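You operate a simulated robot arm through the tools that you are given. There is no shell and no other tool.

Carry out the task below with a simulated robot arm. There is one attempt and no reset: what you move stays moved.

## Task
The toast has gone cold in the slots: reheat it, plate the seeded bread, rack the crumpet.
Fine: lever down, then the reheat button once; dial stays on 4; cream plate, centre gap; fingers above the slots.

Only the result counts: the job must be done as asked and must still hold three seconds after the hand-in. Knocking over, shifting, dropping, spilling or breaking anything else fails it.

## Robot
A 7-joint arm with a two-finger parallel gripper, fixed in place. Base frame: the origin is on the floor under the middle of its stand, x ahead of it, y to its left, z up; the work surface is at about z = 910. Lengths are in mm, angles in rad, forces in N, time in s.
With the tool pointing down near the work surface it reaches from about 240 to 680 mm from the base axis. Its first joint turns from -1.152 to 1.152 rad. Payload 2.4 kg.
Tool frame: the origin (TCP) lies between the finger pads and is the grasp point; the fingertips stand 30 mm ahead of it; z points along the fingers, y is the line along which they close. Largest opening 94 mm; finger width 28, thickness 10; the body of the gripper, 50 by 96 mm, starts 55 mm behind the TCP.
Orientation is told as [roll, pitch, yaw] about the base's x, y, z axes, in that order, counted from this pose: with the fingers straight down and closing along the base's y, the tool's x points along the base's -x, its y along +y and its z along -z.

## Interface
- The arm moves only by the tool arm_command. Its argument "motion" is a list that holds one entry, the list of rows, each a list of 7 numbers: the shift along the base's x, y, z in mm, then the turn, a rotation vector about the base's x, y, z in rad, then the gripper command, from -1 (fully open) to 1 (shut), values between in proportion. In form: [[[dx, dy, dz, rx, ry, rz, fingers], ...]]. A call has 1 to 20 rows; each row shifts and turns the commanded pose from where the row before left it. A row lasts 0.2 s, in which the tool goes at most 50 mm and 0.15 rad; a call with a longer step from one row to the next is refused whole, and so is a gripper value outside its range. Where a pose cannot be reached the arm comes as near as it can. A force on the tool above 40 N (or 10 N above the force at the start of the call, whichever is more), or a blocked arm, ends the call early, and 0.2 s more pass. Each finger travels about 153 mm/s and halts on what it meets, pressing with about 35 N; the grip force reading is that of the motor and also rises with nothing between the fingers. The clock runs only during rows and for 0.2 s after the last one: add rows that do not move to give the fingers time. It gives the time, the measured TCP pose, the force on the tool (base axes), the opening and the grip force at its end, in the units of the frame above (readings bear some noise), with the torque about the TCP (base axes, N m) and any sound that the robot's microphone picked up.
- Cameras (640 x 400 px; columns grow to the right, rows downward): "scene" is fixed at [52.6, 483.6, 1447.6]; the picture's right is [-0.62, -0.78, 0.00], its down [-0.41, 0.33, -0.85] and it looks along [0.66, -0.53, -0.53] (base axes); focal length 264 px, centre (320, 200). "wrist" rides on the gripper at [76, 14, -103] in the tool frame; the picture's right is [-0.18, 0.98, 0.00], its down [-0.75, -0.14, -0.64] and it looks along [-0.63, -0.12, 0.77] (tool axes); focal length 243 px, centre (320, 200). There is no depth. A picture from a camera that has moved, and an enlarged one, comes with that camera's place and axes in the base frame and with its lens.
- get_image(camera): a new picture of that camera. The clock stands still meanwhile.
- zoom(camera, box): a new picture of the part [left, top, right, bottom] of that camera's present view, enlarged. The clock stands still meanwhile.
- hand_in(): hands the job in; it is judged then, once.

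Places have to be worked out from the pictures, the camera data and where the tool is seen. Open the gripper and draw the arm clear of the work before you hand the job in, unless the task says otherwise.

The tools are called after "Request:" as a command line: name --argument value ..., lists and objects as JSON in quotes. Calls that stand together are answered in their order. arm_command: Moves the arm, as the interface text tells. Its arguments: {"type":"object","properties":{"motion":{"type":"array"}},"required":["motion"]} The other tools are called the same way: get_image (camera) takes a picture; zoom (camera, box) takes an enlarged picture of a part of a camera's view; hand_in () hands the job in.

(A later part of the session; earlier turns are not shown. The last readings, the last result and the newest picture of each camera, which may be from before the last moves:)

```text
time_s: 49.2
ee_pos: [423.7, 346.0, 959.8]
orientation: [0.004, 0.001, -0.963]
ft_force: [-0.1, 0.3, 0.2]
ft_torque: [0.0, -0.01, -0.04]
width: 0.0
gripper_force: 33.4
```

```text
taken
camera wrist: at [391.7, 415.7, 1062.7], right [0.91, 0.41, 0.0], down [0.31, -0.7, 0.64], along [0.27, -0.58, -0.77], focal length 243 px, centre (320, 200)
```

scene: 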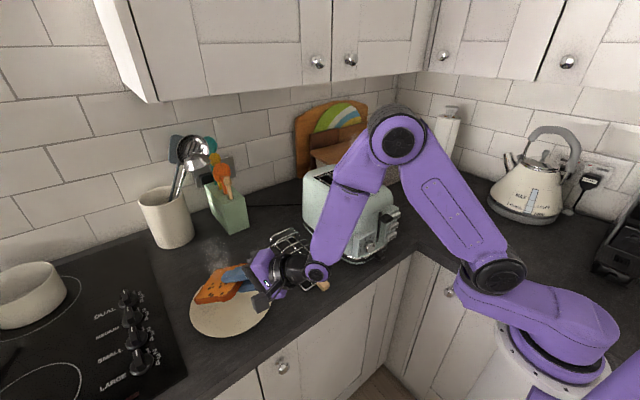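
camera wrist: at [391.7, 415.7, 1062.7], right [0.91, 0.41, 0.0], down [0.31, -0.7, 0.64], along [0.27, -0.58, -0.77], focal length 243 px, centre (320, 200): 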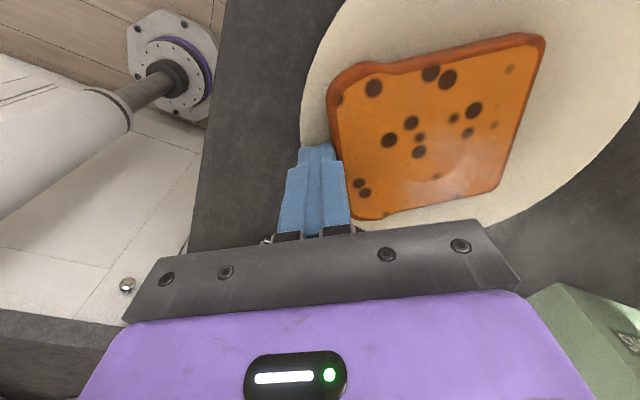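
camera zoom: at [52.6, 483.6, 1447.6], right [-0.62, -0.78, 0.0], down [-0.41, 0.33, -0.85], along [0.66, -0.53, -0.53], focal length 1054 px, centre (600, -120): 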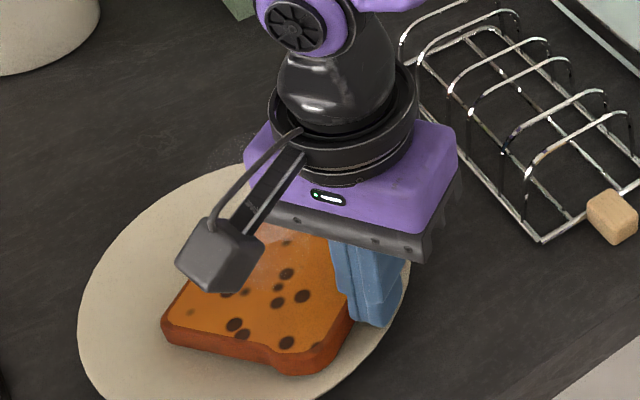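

The bread slides along well: its centre is now about (473, 381), and the plate's is about (496, 393.5). I push about 24 mm more.

Request:
arm_command --motion '[[[4.1, 2.86, 0, 0, 0, 0, 1], [4.1, 2.86, 0, 0, 0, 0, 1], [4.1, 2.86, 0, 0, 0, 0, 1], [4.1, 2.86, 0, 0, 0, 0, 1], [3.3, 2.3, 0, 0, 0, 0, 1]]]'

Request:
arm_command --motion '[[[-6, -4.2, 0, 0, 0, 0, 1], [-12, -8.4, 6, 0, 0, 0, 1], [-15, -10, 25, 0, 0, 0, 1], [0, 0, 45, 0, 0, 0, 1], [0, 0, 45, 0, 0, 0, 1]]]'

Request:
zoom --camera "scene" --box '[170, 230, 310, 340]'

Request:
get_image --camera "wrist"

```text
time_s: 50.4
ee_pos: [442.3, 360.1, 961.5]
orientation: [0.004, 0.002, -0.96]
ft_force: [-0.5, 0.1, -0.6]
ft_torque: [0.02, 0.03, 0.04]
width: 0.2
gripper_force: 33.2
```

```text
time_s: 51.6
ee_pos: [407.9, 335.4, 1082.5]
orientation: [0.003, 0.002, -0.964]
ft_force: [0.8, 0.1, 0.7]
ft_torque: [0.03, -0.01, -0.03]
width: 0.2
gripper_force: 33.2
```

```text
3.64 times, centred on (240, 285) of scene
camera zoom: at [52.6, 483.6, 1447.6], right [-0.62, -0.78, 0.0], down [-0.41, 0.33, -0.85], along [0.66, -0.53, -0.53], focal length 958 px, centre (611, -109)
```

zoom: 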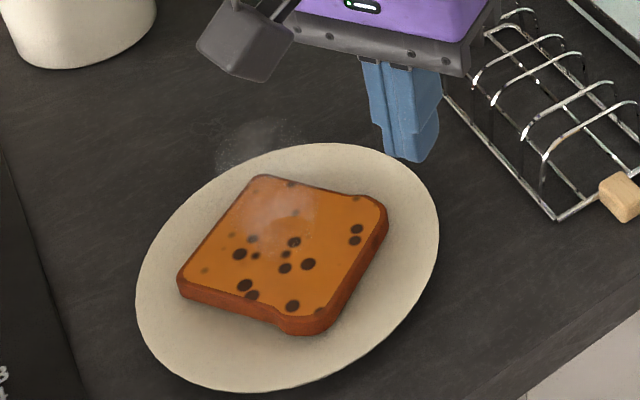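

```text
taken
camera wrist: at [376.8, 405.9, 1185.2], right [0.91, 0.41, 0.0], down [0.31, -0.7, 0.64], along [0.26, -0.58, -0.77], focal length 243 px, centre (320, 200)
```

wrist: 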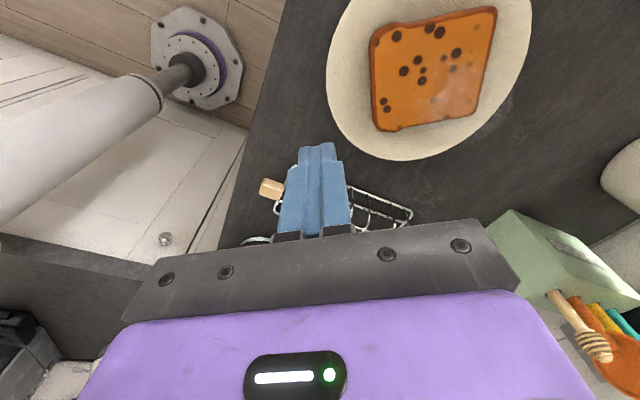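

The seeded bread now lies flat in the middle of the cream plate, and the plate hasn't moved. Next I go back over the toaster for the crumpet, turning the hand back in line with the slots and opening the fingers part way.

Request:
arm_command --motion '[[[0, -10, 40, 0, 0, 0, 1], [0, -20, 40, 0, 0, 0.13, 1], [0, -40, 25, 0, 0, 0.13, 0.5], [0, -42, 25, 0, 0, 0.13, 0.1], [0, -45, 20, 0, 0, 0.13, 0], [0, -45, 15, 0, 0, 0.13, 0], [0, -45, 5, 0, 0, 0.13, 0], [0, -45, 0, 0, 0, 0.13, 0], [0, -43, 0, 0, 0, 0, 0], [0, 0, 0, 0, 0, 0, 0]]]'

Request:
get_image --camera "wrist"

Request:
zoom --camera "wrist" --box '[230, 80, 410, 240]'

Request:
zoom --camera "scene" --box '[315, 160, 385, 205]'

```text
time_s: 53.8
ee_pos: [407.7, 0.4, 1250.7]
orientation: [0.004, 0.002, -0.051]
ft_force: [0.0, -0.8, -0.2]
ft_torque: [-0.03, 0.0, 0.01]
width: 47.0
gripper_force: 0.0
```

```text
taken
camera wrist: at [333.3, 17.6, 1354.7], right [0.23, 0.97, 0.0], down [0.75, -0.18, 0.64], along [0.62, -0.15, -0.77], focal length 243 px, centre (320, 200)
```

wrist: 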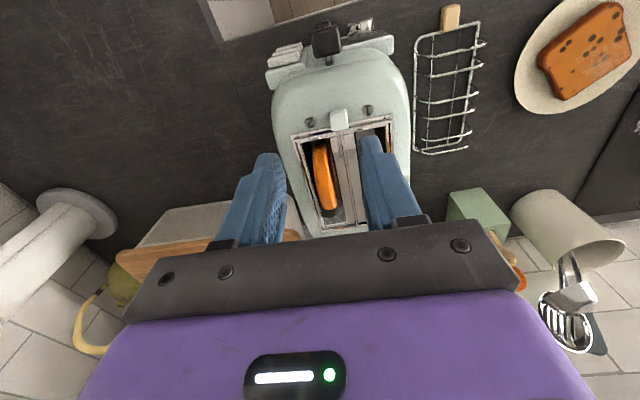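

```text
2.50 times, centred on (320, 160) of wrist
camera zoom: at [333.3, 17.6, 1354.7], right [0.23, 0.97, 0.0], down [0.75, -0.18, 0.64], along [0.62, -0.15, -0.77], focal length 606 px, centre (320, 300)
```

zoom: 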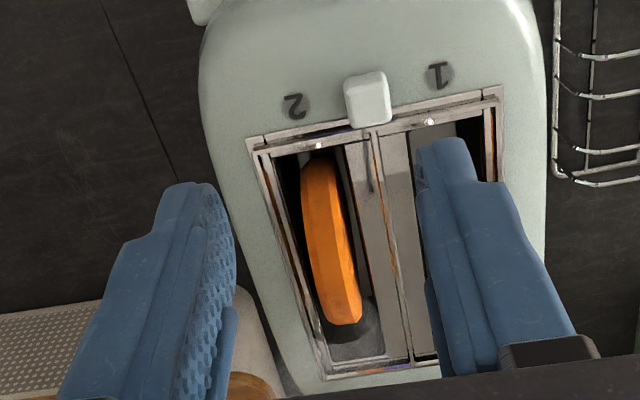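

```text
8.89 times, centred on (350, 182) of scene
camera zoom: at [52.6, 483.6, 1447.6], right [-0.62, -0.78, 0.0], down [-0.41, 0.33, -0.85], along [0.66, -0.53, -0.53], focal length 2343 px, centre (53, 356)
```

zoom: 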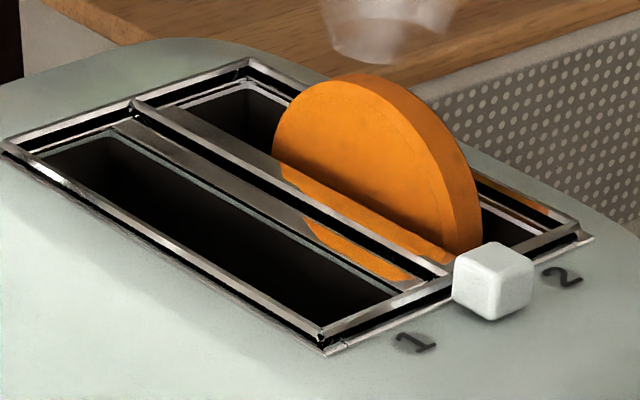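

The crumpet is centred at about x = 512, y = -15.5, roughly 77 mm across and 17–20 mm thick, with its top at z ≈ 1131. I move above it with a 47 mm opening and re-check the alignment.

Request:
arm_command --motion '[[[26, -4, -10, 0, 0, 0, 0], [26, -4, -12, 0, 0, 0, 0], [26, -4, -14, 0, 0, 0, 0], [26, -4, -14, 0, 0, 0, 0], [0, 0, 0, 0, 0, 0, 0], [0, 0, 0, 0, 0, 0, 0]]]'

Request:
get_image --camera "wrist"

Request:
zoom --camera "wrist" --box '[220, 0, 420, 200]'

Request:
zoom --camera "scene" --box '[310, 120, 410, 210]'

```text
time_s: 55.2
ee_pos: [511.1, -14.1, 1200.7]
orientation: [0.005, 0.001, -0.053]
ft_force: [0.2, -0.4, -0.1]
ft_torque: [0.01, -0.02, 0.0]
width: 46.7
gripper_force: 0.1
```

```text
taken
camera wrist: at [436.7, 3.0, 1303.9], right [0.24, 0.97, 0.0], down [0.75, -0.18, 0.64], along [0.62, -0.15, -0.77], focal length 243 px, centre (320, 200)
```

wrist: 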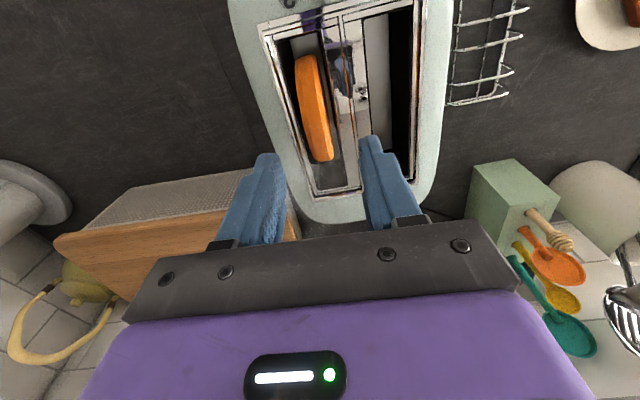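

```text
2.00 times, centred on (320, 100) of wrist
camera zoom: at [436.7, 3.0, 1303.9], right [0.24, 0.97, 0.0], down [0.75, -0.18, 0.64], along [0.62, -0.15, -0.77], focal length 485 px, centre (320, 400)
```

zoom: 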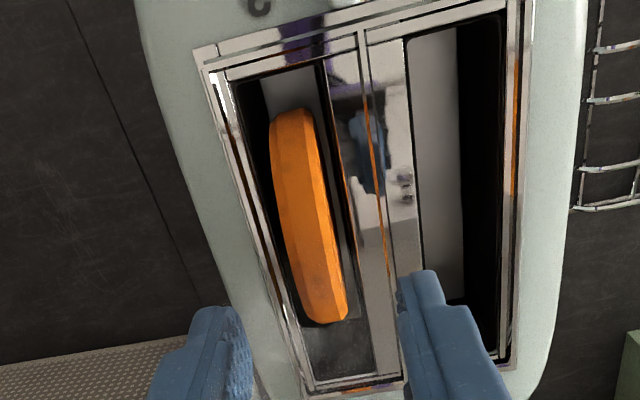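

```text
4.44 times, centred on (360, 165) of scene
camera zoom: at [52.6, 483.6, 1447.6], right [-0.62, -0.78, 0.0], down [-0.41, 0.33, -0.85], along [0.66, -0.53, -0.53], focal length 1172 px, centre (142, 356)
```

zoom: 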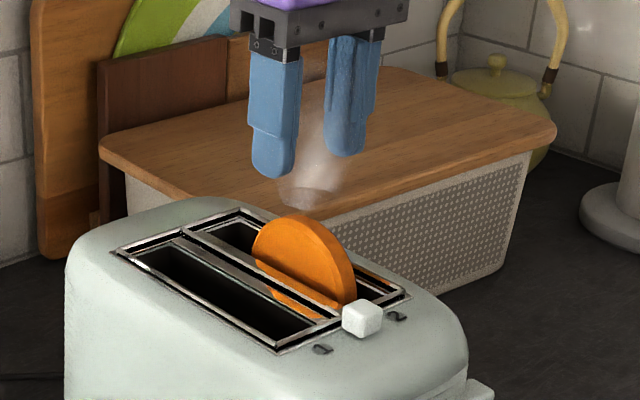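

The crumpet's centreline is at y ≈ -16.5 near x = 511, and its yaw matches the hand. I descend to TCP z ≈ 1140 with the fingertips at about 1110, above the slots, and look before closing.

Request:
arm_command --motion '[[[0, -1, -20, 0, 0, 0, 0], [0, 0, -20, 0, 0, 0, 0], [0, 0, -14, 0, 0, 0, 0], [0, 0, -6.5, 0, 0, 0, 0], [0, 0, 0, 0, 0, 0, 0]]]'

Request:
zoom --camera "scene" --box '[310, 120, 410, 210]'

Request:
get_image --camera "wrist"

```text
time_s: 56.4
ee_pos: [513.4, -16.0, 1141.5]
orientation: [0.002, 0.0, -0.053]
ft_force: [-0.6, 0.0, 0.4]
ft_torque: [0.01, 0.01, -0.03]
width: 47.1
gripper_force: 0.0
```

```text
4.44 times, centred on (360, 165) of scene
camera zoom: at [52.6, 483.6, 1447.6], right [-0.62, -0.78, 0.0], down [-0.41, 0.33, -0.85], along [0.66, -0.53, -0.53], focal length 1172 px, centre (142, 356)
```

zoom: 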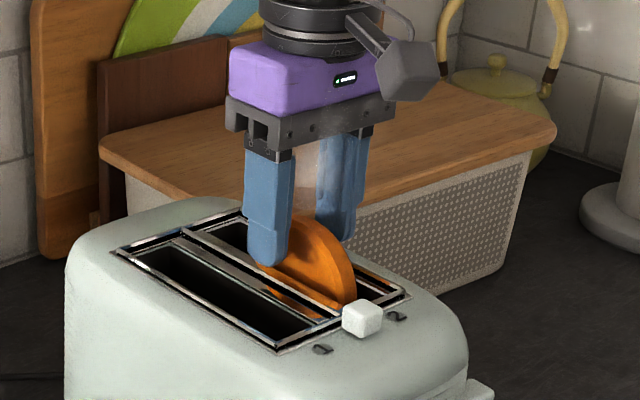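

```text
taken
camera wrist: at [438.4, 1.8, 1244.1], right [0.24, 0.97, 0.0], down [0.75, -0.18, 0.64], along [0.62, -0.15, -0.77], focal length 243 px, centre (320, 200)
```

wrist: 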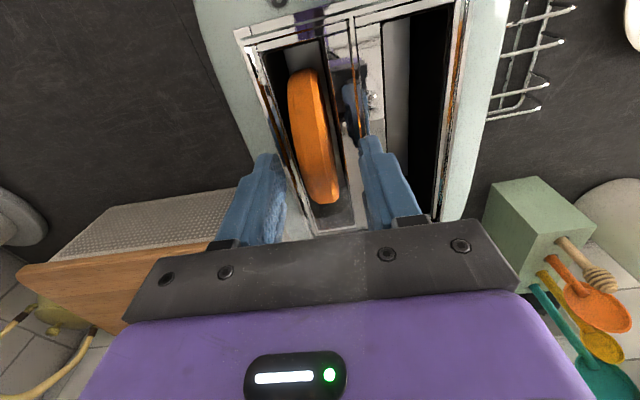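

The crumpet sits centrally between the fingers with about 20 mm overlap, and the tips are clear above the frame. I lower 2 mm more and close.

Request:
arm_command --motion '[[[0, 0, -2, 0, 0, 0, 0], [0, 0, 0, 0, 0, 0, 0.4], [0, 0, 0, 0, 0, 0, 1], [0, 0, 0, 0, 0, 0, 1], [0, 0, 0, 0, 0, 0, 1]]]'

Request:
arm_command --motion '[[[0, 0, 5, 0, 0, 0, 1], [0, 0, 8, 0, 0, 0, 1], [0, 0, 8, 0, 0, 0, 1], [0, 0, 10, 0, 0, 0, 1]]]'

Request:
zoom --camera "scene" --box '[310, 110, 410, 200]'

```text
time_s: 57.6
ee_pos: [513.4, -16.1, 1137.8]
orientation: [0.003, 0.002, -0.051]
ft_force: [0.0, 0.0, -1.1]
ft_torque: [-0.06, 0.0, 0.01]
width: 15.9
gripper_force: 34.9
```

```text
time_s: 58.6
ee_pos: [513.0, -16.5, 1170.2]
orientation: [0.003, 0.001, -0.053]
ft_force: [0.0, -0.2, -0.4]
ft_torque: [0.01, 0.0, 0.01]
width: 15.9
gripper_force: 34.8
```

```text
4.44 times, centred on (360, 155) of scene
camera zoom: at [52.6, 483.6, 1447.6], right [-0.62, -0.78, 0.0], down [-0.41, 0.33, -0.85], along [0.66, -0.53, -0.53], focal length 1172 px, centre (142, 400)
```

zoom: 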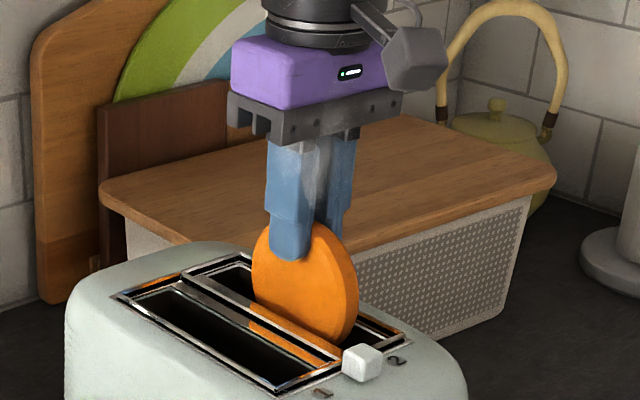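

The crumpet is gripped (15.9 mm thick) and rises freely. I lift it clear of the toaster and inspect it.

Request:
arm_command --motion '[[[0, 0, 15, 0, 0, 0, 1], [0, 0, 20, 0, 0, 0, 1], [0, 0, 20, 0, 0, 0, 1], [0, 0, 20, 0, 0, 0, 1], [0, 0, 0, 0, 0, 0, 1]]]'

Request:
zoom --camera "scene" --box '[310, 90, 410, 190]'

Request:
get_image --camera "wrist"

```text
time_s: 59.8
ee_pos: [511.6, -15.2, 1243.7]
orientation: [0.004, 0.002, -0.052]
ft_force: [-0.3, -0.1, -0.4]
ft_torque: [-0.01, 0.01, 0.02]
width: 15.6
gripper_force: 35.1
```

```text
4.00 times, centred on (360, 140) of scene
camera zoom: at [52.6, 483.6, 1447.6], right [-0.62, -0.78, 0.0], down [-0.41, 0.33, -0.85], along [0.66, -0.53, -0.53], focal length 1054 px, centre (160, 440)
```

zoom: 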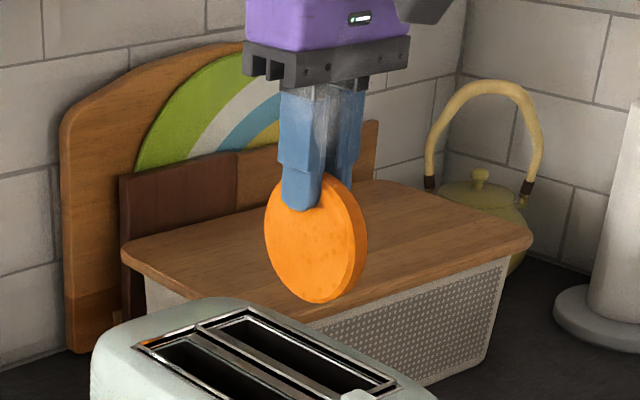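

```text
taken
camera wrist: at [437.6, 1.7, 1347.6], right [0.24, 0.97, 0.0], down [0.75, -0.18, 0.64], along [0.62, -0.15, -0.77], focal length 243 px, centre (320, 200)
```

wrist: 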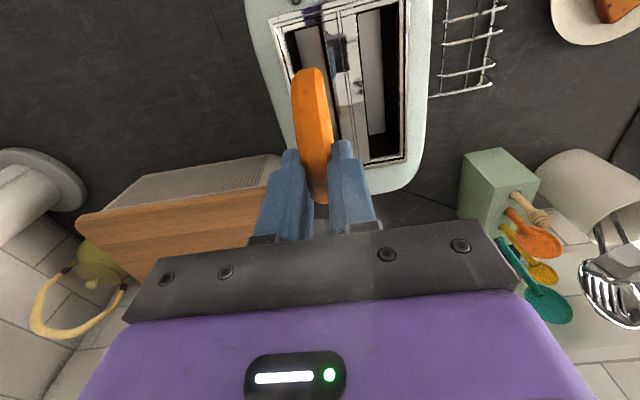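

The crumpet is about 82 mm across and 15.9 mm thick. It hangs with its top 16 mm below the TCP and its bottom 98 mm below. I carry it over the rack at height, turning the hand by -1.535 rad so the crumpet lines up with the centre gap.

Request:
arm_command --motion '[[[0, 10, 6, 0, 0, -0.1, 1], [0, 20, 0, 0, 0, -0.14, 1], [0, 20, 0, 0, 0, -0.14, 1], [0, 20, 0, 0, 0, -0.14, 1], [0, 20, 0, 0, 0, -0.14, 1], [0, 20, 0, 0, 0, -0.14, 1], [0, 20, 0, 0, 0, -0.14, 1], [0, 20, 0, 0, 0, -0.14, 1], [0, 20, 0, 0, 0, -0.14, 1], [0, 20, 0, 0, 0, -0.14, 1], [0, 20, 0, 0, 0, -0.14, 1], [0, 0, 0, 0, 0, -0.035, 1], [0, 0, 0, 0, 0, 0, 1]]]'

Request:
get_image --camera "wrist"

Request:
get_image --camera "scene"

```text
time_s: 62.6
ee_pos: [512.4, 195.8, 1251.3]
orientation: [0.005, 0.001, -1.589]
ft_force: [-0.1, 0.2, -0.4]
ft_torque: [-0.01, 0.01, -0.01]
width: 16.1
gripper_force: 35.1
```

```text
taken
camera wrist: at [529.0, 270.2, 1353.6], right [0.98, -0.2, 0.0], down [-0.16, -0.75, 0.64], along [-0.13, -0.63, -0.77], focal length 243 px, centre (320, 200)
```

wrist: 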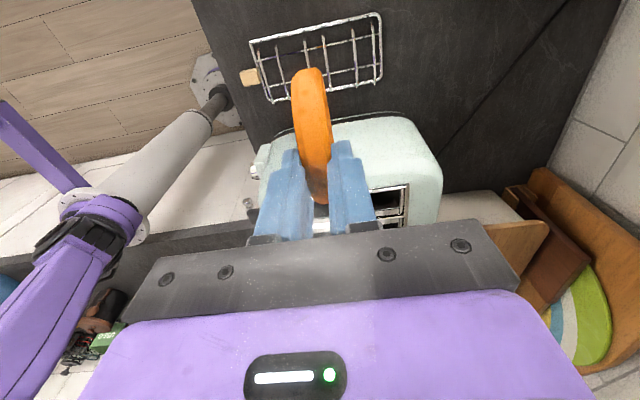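

```text
taken
```

scene: 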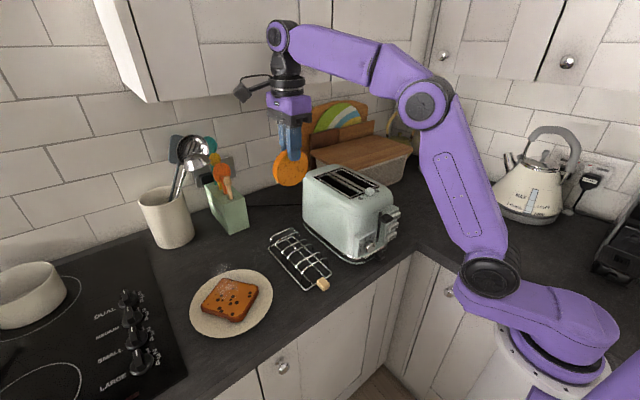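

The crumpet hangs over the rack with the right yaw (-1.589). I descend to about 55 mm above the wires and measure its alignment with the centre gap.

Request:
arm_command --motion '[[[0, 0, -30, 0, 0, 0, 1], [0, 0, -35, 0, 0, 0, 1], [0, 0, -35, 0, 0, 0, 1], [0, 0, -20, 0, 0, 0, 1], [0, 0, -10, 0, 0, 0, 1], [0, 0, 0, 0, 0, 0, 1]]]'

Request:
zoom --camera "wrist" --box '[220, 10, 420, 200]'

Request:
zoom --camera "scene" --box '[255, 190, 345, 300]'

```text
time_s: 64.0
ee_pos: [513.9, 194.9, 1119.9]
orientation: [0.003, 0.001, -1.587]
ft_force: [-0.5, 0.2, -0.1]
ft_torque: [0.0, 0.03, -0.01]
width: 15.8
gripper_force: 35.0
```

```text
2.11 times, centred on (320, 105) of wrist
camera zoom: at [529.2, 270.0, 1223.6], right [0.98, -0.2, 0.0], down [-0.16, -0.75, 0.64], along [-0.13, -0.63, -0.77], focal length 511 px, centre (320, 400)
```

zoom: 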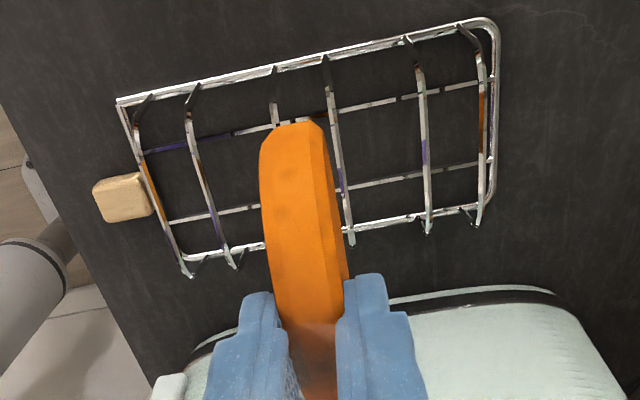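

```text
3.64 times, centred on (300, 245) of scene
camera zoom: at [52.6, 483.6, 1447.6], right [-0.62, -0.78, 0.0], down [-0.41, 0.33, -0.85], along [0.66, -0.53, -0.53], focal length 958 px, centre (393, 36)
```

zoom: 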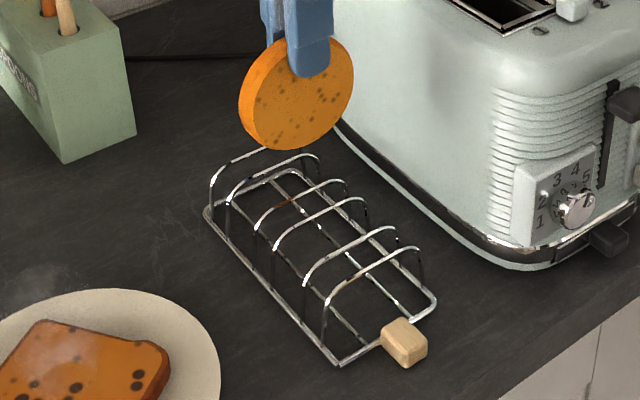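

I place the gap wires near x = 499.7 and 525.5, so the gap centre is about x = 512.4 at y = 195, and the crumpet is at about x = 514.3. I shift -1.8 mm, trim the yaw slightly, and go down to about 8 mm above the wires for a final check.

Request:
arm_command --motion '[[[-1.8, 0, -15, 0, 0, -0.01, 1], [0, 0, -15, 0, 0, 0, 1], [0, 0, -12, 0, 0, 0, 1], [0, 0, -5, 0, 0, 0, 1], [0, 0, 0, 0, 0, 0, 1]]]'

Request:
zoom --camera "wrist" --box '[220, 20, 420, 200]'

Request:
zoom --camera "scene" --box '[260, 200, 340, 300]'

```text
time_s: 65.2
ee_pos: [511.5, 196.5, 1073.3]
orientation: [0.004, 0.003, -1.597]
ft_force: [-0.4, 0.5, -1.2]
ft_torque: [0.0, 0.0, -0.01]
width: 15.6
gripper_force: 35.6
```

```text
2.22 times, centred on (320, 110) of wrist
camera zoom: at [528.0, 270.9, 1176.3], right [0.98, -0.21, 0.0], down [-0.16, -0.75, 0.64], along [-0.13, -0.63, -0.77], focal length 539 px, centre (320, 400)
```

zoom: 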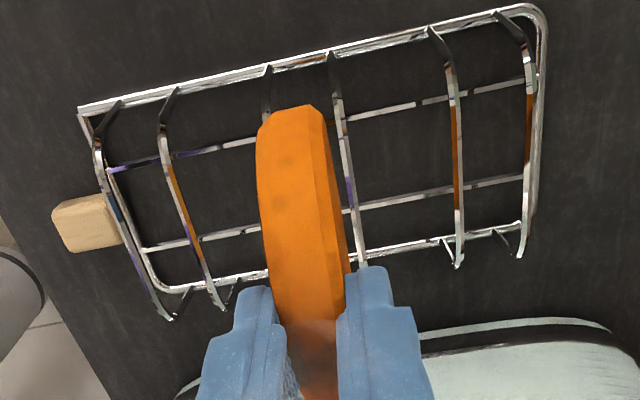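

```text
4.00 times, centred on (300, 250) of scene
camera zoom: at [52.6, 483.6, 1447.6], right [-0.62, -0.78, 0.0], down [-0.41, 0.33, -0.85], along [0.66, -0.53, -0.53], focal length 1054 px, centre (400, 0)
```

zoom: 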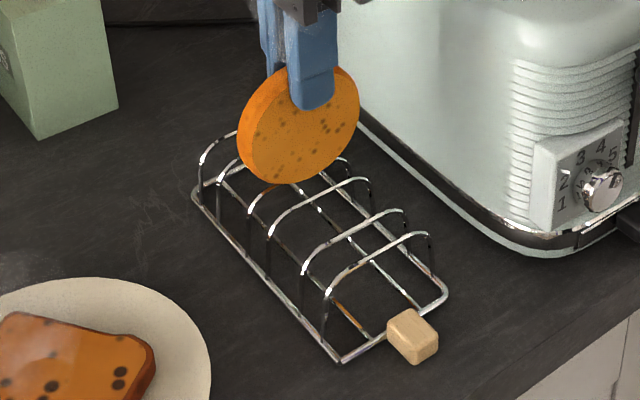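

The crumpet is at about x = 513.4 and the gap centre at 512.4, with the yaw matching. I shift -1 mm more and lower in small steps between the wires, checking the force.

Request:
arm_command --motion '[[[-1, 0, -4, 0, 0, 0, 1], [0, 0, -4, 0, 0, 0, 1], [0, 0, -4, 0, 0, 0, 1], [0, 0, -4, 0, 0, 0, 1]]]'

Request:
zoom --camera "scene" --box '[270, 210, 330, 280]'

Request:
zoom --camera "wrist" --box '[260, 20, 380, 160]'

```text
time_s: 66.2
ee_pos: [512.0, 193.9, 1058.1]
orientation: [0.004, 0.001, -1.598]
ft_force: [0.9, -0.6, -0.4]
ft_torque: [-0.03, -0.02, 0.01]
width: 16.0
gripper_force: 35.5
```

```text
5.71 times, centred on (300, 245) of scene
camera zoom: at [52.6, 483.6, 1447.6], right [-0.62, -0.78, 0.0], down [-0.41, 0.33, -0.85], along [0.66, -0.53, -0.53], focal length 1506 px, centre (434, -57)
```

zoom: 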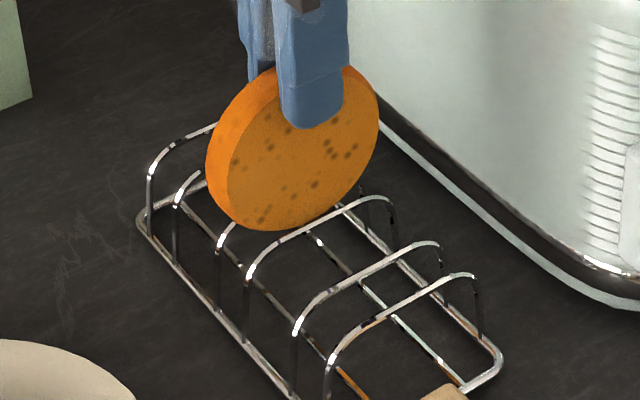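

```text
2.86 times, centred on (320, 90) of wrist
camera zoom: at [527.6, 270.2, 1160.9], right [0.98, -0.21, 0.0], down [-0.16, -0.75, 0.64], along [-0.13, -0.63, -0.77], focal length 693 px, centre (320, 514)
```

zoom: 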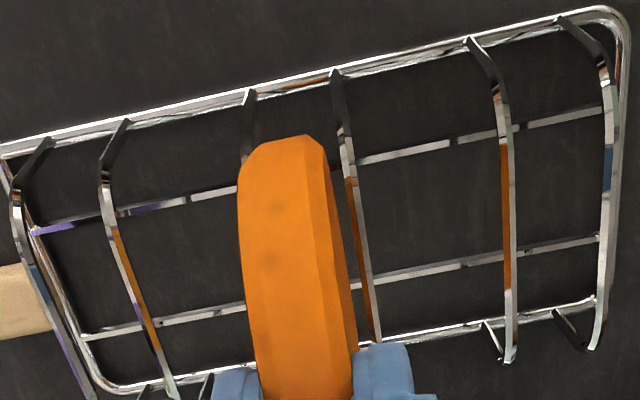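

In the scene view the crumpet is entering between the third and fourth wires, with clearance on both sides. I keep lowering in small steps.

Request:
arm_command --motion '[[[0, 0, -4, 0, 0, 0, 1], [0, 0, -4, 0, 0, 0, 1], [0, 0, -4, 0, 0, 0, 1]]]'

Request:
arm_command --motion '[[[0, 0, -4, 0, 0, 0, 1], [0, 0, -4, 0, 0, 0, 1]]]'

Request:
zoom --camera "scene" --box '[270, 210, 330, 280]'

Request:
zoom --camera "wrist" --box '[260, 20, 380, 160]'

```text
time_s: 67.0
ee_pos: [510.2, 195.0, 1046.1]
orientation: [0.005, 0.002, -1.597]
ft_force: [0.2, 0.5, -0.3]
ft_torque: [0.0, -0.01, 0.01]
width: 15.9
gripper_force: 34.7
```

```text
time_s: 67.6
ee_pos: [510.8, 194.5, 1039.2]
orientation: [0.003, 0.002, -1.598]
ft_force: [-0.1, -0.4, -1.2]
ft_torque: [0.02, 0.0, -0.02]
width: 15.8
gripper_force: 34.4
```

```text
5.71 times, centred on (300, 245) of scene
camera zoom: at [52.6, 483.6, 1447.6], right [-0.62, -0.78, 0.0], down [-0.41, 0.33, -0.85], along [0.66, -0.53, -0.53], focal length 1506 px, centre (434, -57)
```

zoom: 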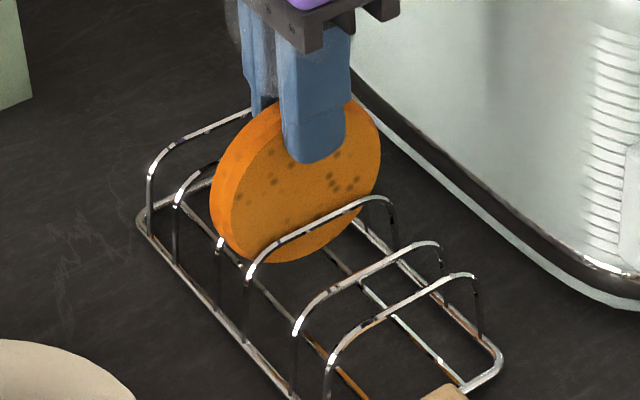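

```text
2.86 times, centred on (320, 90) of wrist
camera zoom: at [527.2, 270.1, 1141.2], right [0.98, -0.21, 0.0], down [-0.16, -0.75, 0.64], along [-0.13, -0.63, -0.77], focal length 693 px, centre (320, 514)
```

zoom: 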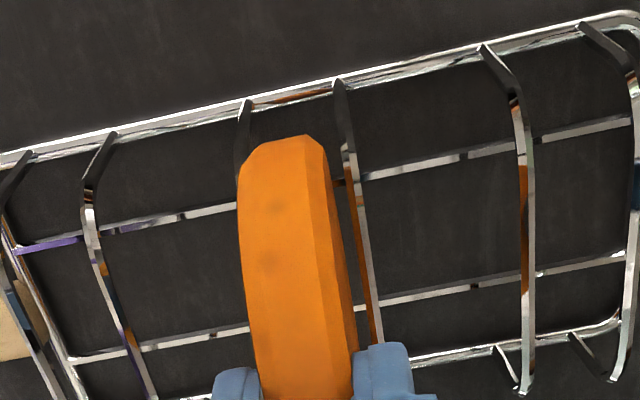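

There is no contact force and the crumpet is passing cleanly between the two centre wires. I continue down.

Request:
arm_command --motion '[[[0, 0, -4, 0, 0, 0, 1], [0, 0, -4, 0, 0, 0, 1], [0, 0, -3, 0, 0, 0, 1]]]'

Request:
arm_command --motion '[[[0, 0, -3, 0, 0, 0, 1], [0, 0, -2, 0, 0, 0, 1]]]'

Request:
zoom --camera "scene" --box '[270, 210, 330, 280]'

```text
time_s: 68.4
ee_pos: [511.2, 194.7, 1026.5]
orientation: [0.003, 0.003, -1.596]
ft_force: [-0.2, -0.8, -0.5]
ft_torque: [0.02, -0.02, 0.0]
width: 15.7
gripper_force: 34.6
```

```text
time_s: 69.0
ee_pos: [511.7, 195.1, 1021.0]
orientation: [0.003, 0.002, -1.598]
ft_force: [-0.7, 0.1, -0.2]
ft_torque: [-0.02, 0.0, -0.03]
width: 16.1
gripper_force: 34.7
```

```text
5.71 times, centred on (300, 245) of scene
camera zoom: at [52.6, 483.6, 1447.6], right [-0.62, -0.78, 0.0], down [-0.41, 0.33, -0.85], along [0.66, -0.53, -0.53], focal length 1506 px, centre (434, -57)
```

zoom: 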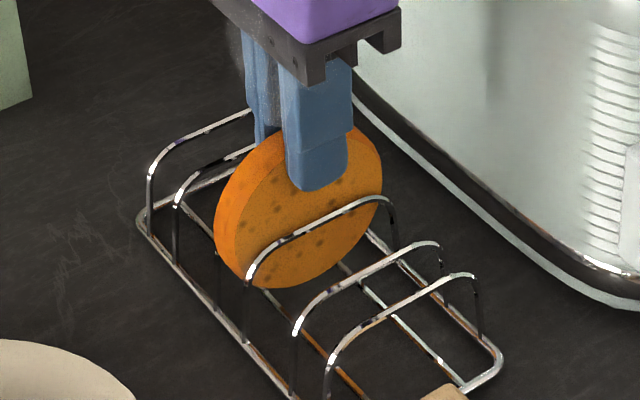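

Still free; the crumpet's bottom should be near z = 923. I feel for the base wires in 1.5 mm steps.

Request:
arm_command --motion '[[[0, 0, -1.5, 0, 0, 0, 1], [0, 0, -1.5, 0, 0, 0, 1]]]'

Request:
arm_command --motion '[[[0, 0, -1.5, 0, 0, 0, 1], [0, 0, -1.5, 0, 0, 0, 1]]]'

Request:
zoom --camera "scene" --box '[270, 210, 330, 280]'

```text
time_s: 69.6
ee_pos: [511.2, 194.2, 1019.9]
orientation: [0.003, 0.002, -1.598]
ft_force: [-0.8, 0.4, -0.2]
ft_torque: [0.0, -0.02, 0.0]
width: 16.0
gripper_force: 35.1
```

```text
time_s: 70.2
ee_pos: [510.7, 194.5, 1014.9]
orientation: [0.002, 0.001, -1.598]
ft_force: [-0.5, 0.4, -0.7]
ft_torque: [-0.02, -0.01, 0.01]
width: 15.9
gripper_force: 35.1
```

```text
5.71 times, centred on (300, 245) of scene
camera zoom: at [52.6, 483.6, 1447.6], right [-0.62, -0.78, 0.0], down [-0.41, 0.33, -0.85], along [0.66, -0.53, -0.53], focal length 1506 px, centre (434, -57)
```

zoom: 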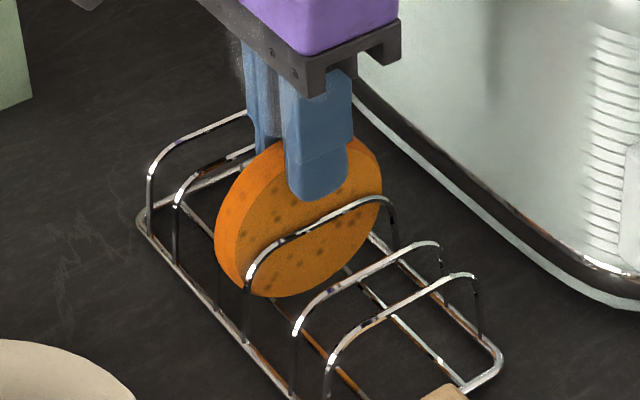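

No contact yet; the fingertips are at about z = 985, still 20 mm above the wire tops. I continue.

Request:
arm_command --motion '[[[0, 0, -1.5, 0, 0, 0, 1], [0, 0, -1.5, 0, 0, 0, 1]]]'

Request:
arm_command --motion '[[[0, 0, -1.5, 0, 0, 0, 1], [0, 0, -1.5, 0, 0, 0, 1]]]'

Request:
zoom --camera "scene" --box '[270, 210, 330, 280]'

```text
time_s: 70.8
ee_pos: [509.7, 193.1, 1013.3]
orientation: [0.003, 0.001, -1.597]
ft_force: [-0.9, -0.1, -0.1]
ft_torque: [0.0, 0.01, 0.0]
width: 16.0
gripper_force: 34.8
```

```text
time_s: 71.4
ee_pos: [510.2, 193.9, 1010.9]
orientation: [0.004, 0.002, -1.597]
ft_force: [-2.7, -1.5, 10.2]
ft_torque: [-0.16, 0.23, 0.01]
width: 15.7
gripper_force: 34.5
```

```text
5.71 times, centred on (300, 245) of scene
camera zoom: at [52.3, 483.5, 1447.7], right [-0.62, -0.78, 0.0], down [-0.41, 0.33, -0.85], along [0.66, -0.53, -0.53], focal length 1506 px, centre (434, -57)
```

zoom: 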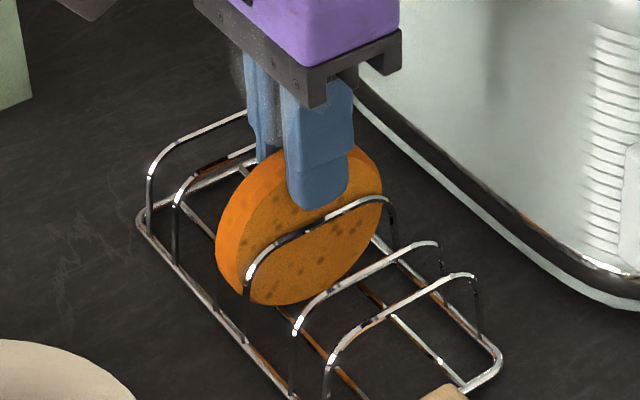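

Contact at about 10 N: the crumpet is resting on the rack's base. I relieve the pressure by 1 mm and open the fingers gently to let it stand.

Request:
arm_command --motion '[[[0, 0, 1.2, 0, 0, 0, 1], [0, 0, 0, 0, 0, 0, 0.62], [0, 0, 0, 0, 0, 0, 0.5], [0, 0, 0, 0, 0, 0, 0.4], [0, 0, 0, 0, 0, 0, 0.35]]]'

Request:
zoom --camera "scene" --box '[270, 210, 330, 280]'

Request:
get_image --camera "wrist"

```text
time_s: 72.6
ee_pos: [510.7, 195.1, 1010.7]
orientation: [0.003, 0.002, -1.597]
ft_force: [0.0, -1.1, 0.7]
ft_torque: [0.02, -0.01, 0.04]
width: 30.5
gripper_force: 0.1
```

```text
5.71 times, centred on (300, 245) of scene
camera zoom: at [52.6, 483.6, 1447.6], right [-0.62, -0.78, 0.0], down [-0.41, 0.33, -0.85], along [0.66, -0.53, -0.53], focal length 1506 px, centre (434, -57)
```

zoom: 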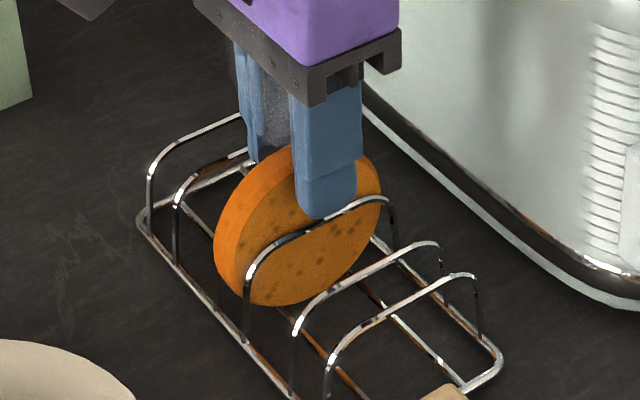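

```text
taken
camera wrist: at [526.8, 270.0, 1114.3], right [0.98, -0.21, 0.0], down [-0.16, -0.75, 0.64], along [-0.13, -0.63, -0.77], focal length 243 px, centre (320, 200)
```

wrist: 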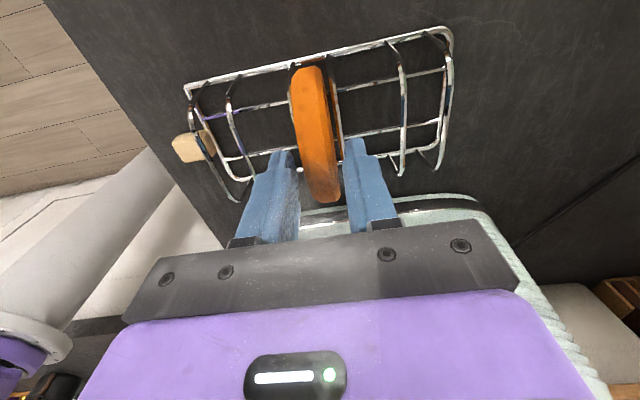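

The crumpet stands by itself in the gap, clear of both fingers. I lift the hand straight up.

Request:
arm_command --motion '[[[0, 0, 5, 0, 0, 0, 0.3], [0, 0, 15, 0, 0, 0, 0.25], [0, 0, 30, 0, 0, 0, 0.25], [0, 0, 40, 0, 0, 0, 0.25], [0, 0, 45, 0, 0, 0, 0.25], [0, 0, 45, 0, 0, 0, 0]]]'

Request:
get_image --camera "scene"

Request:
zoom --camera "scene" --box '[255, 200, 345, 300]'

Request:
get_image --camera "wrist"

```text
time_s: 74.0
ee_pos: [510.8, 194.5, 1192.2]
orientation: [0.004, 0.002, -1.597]
ft_force: [0.2, -0.1, 0.2]
ft_torque: [-0.01, -0.01, -0.01]
width: 47.0
gripper_force: 0.0
```

```text
taken
```

scene: 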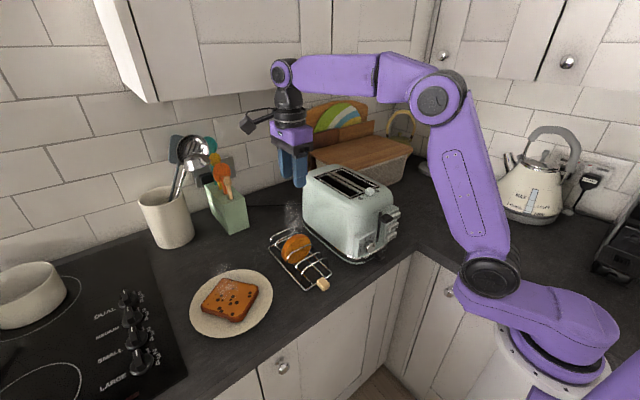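

```text
4.00 times, centred on (300, 250) of scene
camera zoom: at [52.6, 483.6, 1447.6], right [-0.62, -0.78, 0.0], down [-0.41, 0.33, -0.85], along [0.66, -0.53, -0.53], focal length 1054 px, centre (400, 0)
```

zoom: 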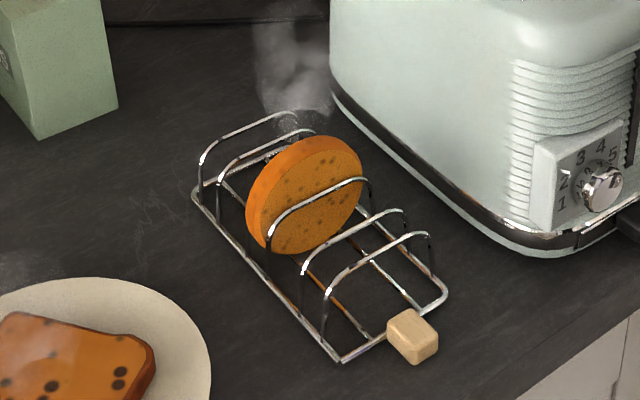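

```text
taken
camera wrist: at [527.1, 269.7, 1295.9], right [0.98, -0.21, 0.0], down [-0.16, -0.75, 0.64], along [-0.13, -0.63, -0.77], focal length 243 px, centre (320, 200)
```

wrist: 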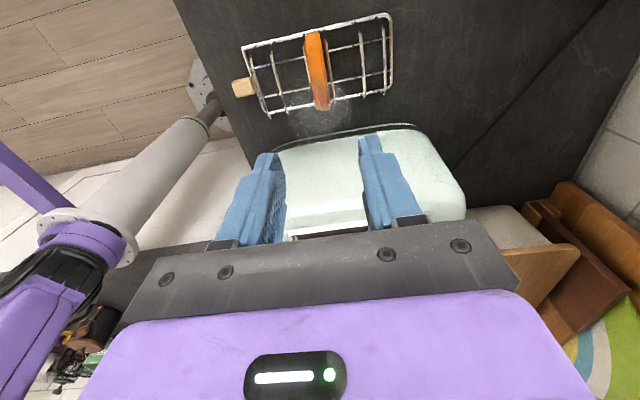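

The crumpet stands in the centre gap, and the rack and plate are where they were. I raise the arm further and move it clear, then inspect everything, including the dial and how far the toaster moved.

Request:
arm_command --motion '[[[0, 0, 40, 0, 0, 0.1, -0.5], [-20, 0, 40, 0, 0, 0.14, -1], [-30, -10, 30, 0, 0, 0.14, -1], [-35, -15, 15, 0, 0, 0.14, -1], [-35, -15, 10, 0, 0, 0.14, -1], [-35, -20, 5, 0, 0, 0.14, -1], [-20, -20, 0, 0, 0, 0.14, -1], [0, -20, 0, 0, 0, 0.14, -1], [0, -15, 0, 0, 0, 0.14, -1], [0, 0, 0, 0, 0, 0.14, -1], [0, 0, 0, 0, 0, 0.14, -1], [0, 0, 0, 0, 0, 0.09, -1]]]'

Request:
zoom --camera "scene" --box '[280, 140, 440, 270]'

Request:
get_image --camera "scene"

Request:
get_image --camera "wrist"

```text
time_s: 76.6
ee_pos: [335.9, 79.1, 1331.6]
orientation: [0.003, 0.001, -0.005]
ft_force: [0.5, 0.4, 0.3]
ft_torque: [0.01, -0.01, -0.01]
width: 94.0
gripper_force: 0.0
```

```text
3.08 times, centred on (360, 205) of scene
camera zoom: at [52.6, 483.6, 1447.6], right [-0.62, -0.78, 0.0], down [-0.41, 0.33, -0.85], along [0.66, -0.53, -0.53], focal length 811 px, centre (197, 185)
```

zoom: 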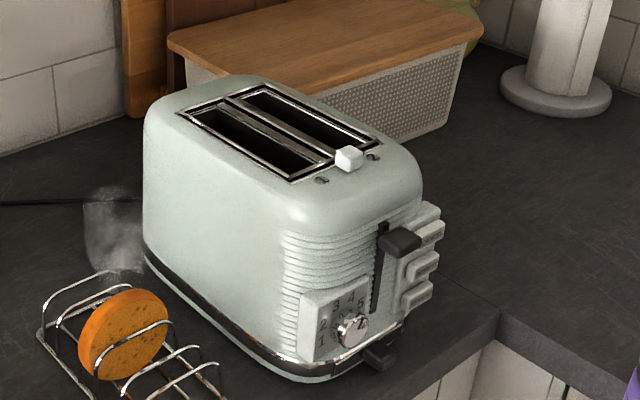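

```text
taken
```

scene: 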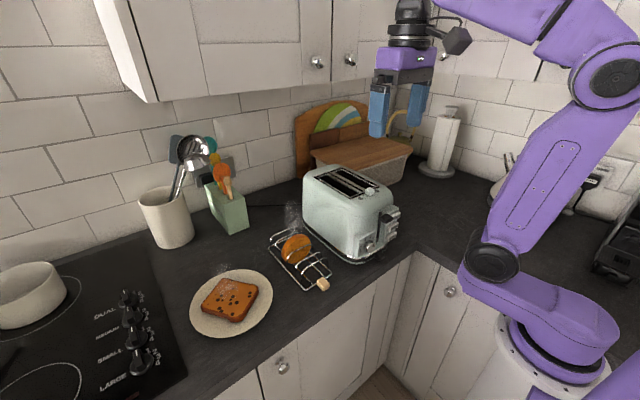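

```text
taken
camera wrist: at [260.4, 93.2, 1434.1], right [0.19, 0.98, 0.0], down [0.75, -0.15, 0.64], along [0.63, -0.12, -0.77], focal length 243 px, centre (320, 200)
```

wrist: 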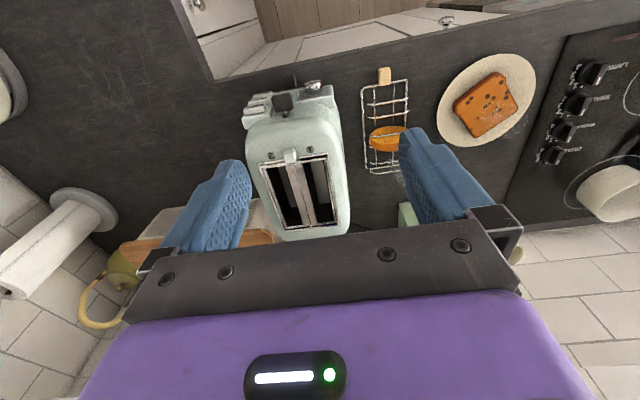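

Everything looks in place. I check the dial, the crumpet in the rack and the bread on the plate in enlarged views before handing in.

Request:
zoom --camera "scene" --box '[360, 215, 410, 260]'

Request:
zoom --camera "wrist" --box '[340, 50, 540, 190]'

Request:
zoom --camera "scene" --box '[180, 210, 360, 350]'

```text
8.89 times, centred on (385, 238) of scene
camera zoom: at [52.6, 483.6, 1447.6], right [-0.62, -0.78, 0.0], down [-0.41, 0.33, -0.85], along [0.66, -0.53, -0.53], focal length 2343 px, centre (-258, -133)
```

zoom: 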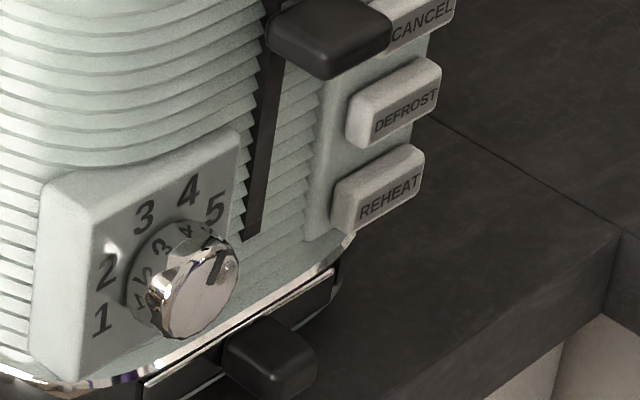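

```text
2.86 times, centred on (440, 120) of wrist
camera zoom: at [260.4, 93.2, 1434.1], right [0.19, 0.98, 0.0], down [0.75, -0.15, 0.64], along [0.63, -0.12, -0.77], focal length 693 px, centre (-23, 429)
```

zoom: 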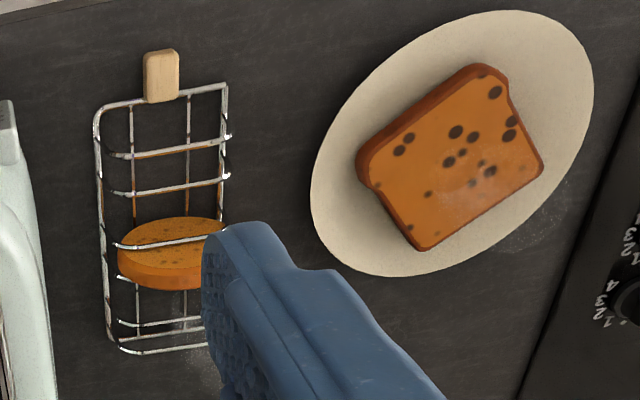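

```text
2.86 times, centred on (270, 280) of scene
camera zoom: at [52.6, 483.6, 1447.6], right [-0.62, -0.78, 0.0], down [-0.41, 0.33, -0.85], along [0.66, -0.53, -0.53], focal length 753 px, centre (463, -29)
```

zoom: 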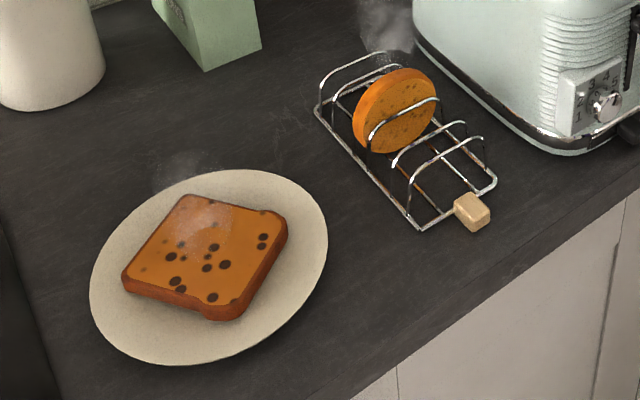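

The dial still reads 4, the crumpet stands in the centre gap, the bread lies on the plate, and rack and plate match their first pictures. The toaster front is still about 11 mm off to +y from the earlier reach problem, so I will nudge it back gently from its left side. I first bring the closed fingers beside it, well clear of the rack.

Request:
arm_command --motion '[[[20, 15, -10, 0, 0, 0, 1], [25, 20, -30, 0, 0, 0, 1], [25, 20, -30, 0, 0, 0, 1], [19, 6, -30, 0, 0, 0, 1], [0, 0, -40, 0, 0, 0, 1], [0, 0, -40, 0, 0, 0, 1], [0, 0, -40, 0, 0, 0, 1], [0, 0, -22, 0, 0, 0, 1], [0, 0, 0, 0, 0, 0, 1]]]'

Request:
zoom --camera "scene" --box '[280, 140, 440, 270]'

Request:
get_image --camera "wrist"

```text
time_s: 78.6
ee_pos: [422.9, 140.6, 1086.6]
orientation: [0.002, 0.001, -0.006]
ft_force: [0.5, 0.5, -0.1]
ft_torque: [0.0, -0.01, -0.02]
width: 0.0
gripper_force: 33.3
```

```text
3.08 times, centred on (360, 205) of scene
camera zoom: at [52.6, 483.6, 1447.6], right [-0.62, -0.78, 0.0], down [-0.41, 0.33, -0.85], along [0.66, -0.53, -0.53], focal length 811 px, centre (197, 185)
```

zoom: 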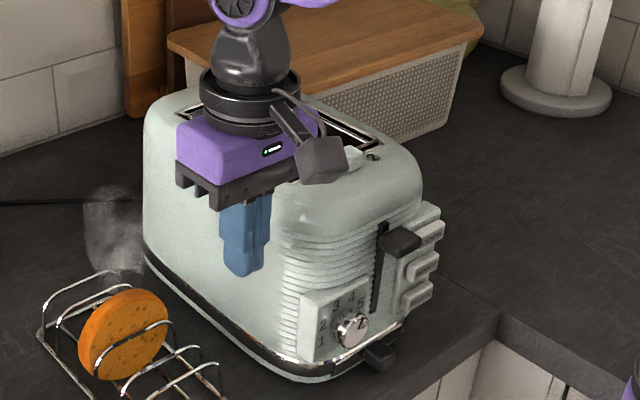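

```text
taken
camera wrist: at [347.6, 154.0, 1190.0], right [0.19, 0.98, 0.0], down [0.75, -0.15, 0.64], along [0.63, -0.12, -0.77], focal length 243 px, centre (320, 200)
```

wrist: 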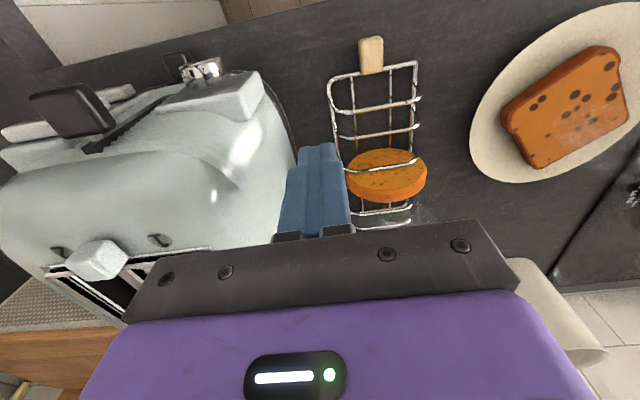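

The fingers are beside the toaster's left front with a gap of about 30 mm. I approach in 3 mm steps and watch for first contact.

Request:
arm_command --motion '[[[0, -4, 0, 0, 0, 0, 1], [0, -4, 0, 0, 0, 0, 1], [0, -3, 0, 0, 0, 0, 1], [0, -3, 0, 0, 0, 0, 1], [0, -3, 0, 0, 0, 0, 1], [0, -3, 0, 0, 0, 0, 1]]]'

Request:
arm_command --motion '[[[0, -2, 0, 0, 0, 0, 1], [0, -2, 0, 0, 0, 0, 1]]]'

Request:
get_image --camera "wrist"

```text
time_s: 80.0
ee_pos: [424.8, 120.9, 1090.6]
orientation: [0.003, 0.001, -0.007]
ft_force: [0.7, -1.3, 0.0]
ft_torque: [0.0, -0.02, 0.0]
width: 0.1
gripper_force: 32.8
```

```text
time_s: 80.6
ee_pos: [423.9, 115.6, 1088.8]
orientation: [0.003, 0.002, -0.006]
ft_force: [0.3, 0.4, -0.2]
ft_torque: [0.03, -0.01, -0.05]
width: 0.0
gripper_force: 32.9
```

```text
taken
camera wrist: at [348.6, 130.4, 1192.2], right [0.19, 0.98, 0.0], down [0.75, -0.15, 0.64], along [0.63, -0.12, -0.77], focal length 243 px, centre (320, 200)
```

wrist: 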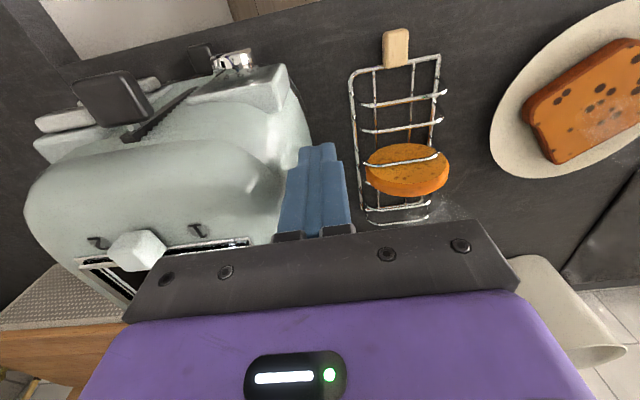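

No contact yet; the finger face is at about y = 106. I continue in 2 mm steps with a check after each pair.

Request:
arm_command --motion '[[[0, -2, 0, 0, 0, 0, 1], [0, -2, 0, 0, 0, 0, 1]]]'

Request:
arm_command --motion '[[[0, -2, 0, 0, 0, 0, 1], [0, -2, 0, 0, 0, 0, 1]]]'

Request:
arm_command --motion '[[[0, -2, 0, 0, 0, 0, 1], [0, -1, 0, 0, 0, 0, 1]]]'

```text
time_s: 81.2
ee_pos: [423.8, 111.5, 1088.4]
orientation: [0.004, 0.003, -0.007]
ft_force: [-0.5, -0.5, -0.8]
ft_torque: [0.03, 0.0, -0.04]
width: 0.0
gripper_force: 33.5
```

```text
time_s: 81.8
ee_pos: [424.1, 108.5, 1088.7]
orientation: [0.003, 0.001, -0.008]
ft_force: [0.4, 0.7, -0.2]
ft_torque: [0.0, 0.0, 0.01]
width: 0.0
gripper_force: 33.1
```

```text
time_s: 82.4
ee_pos: [423.9, 107.7, 1091.0]
orientation: [0.004, 0.003, -0.007]
ft_force: [-1.2, 7.8, 3.4]
ft_torque: [-0.05, 0.06, -0.16]
width: 0.0
gripper_force: 32.5
```

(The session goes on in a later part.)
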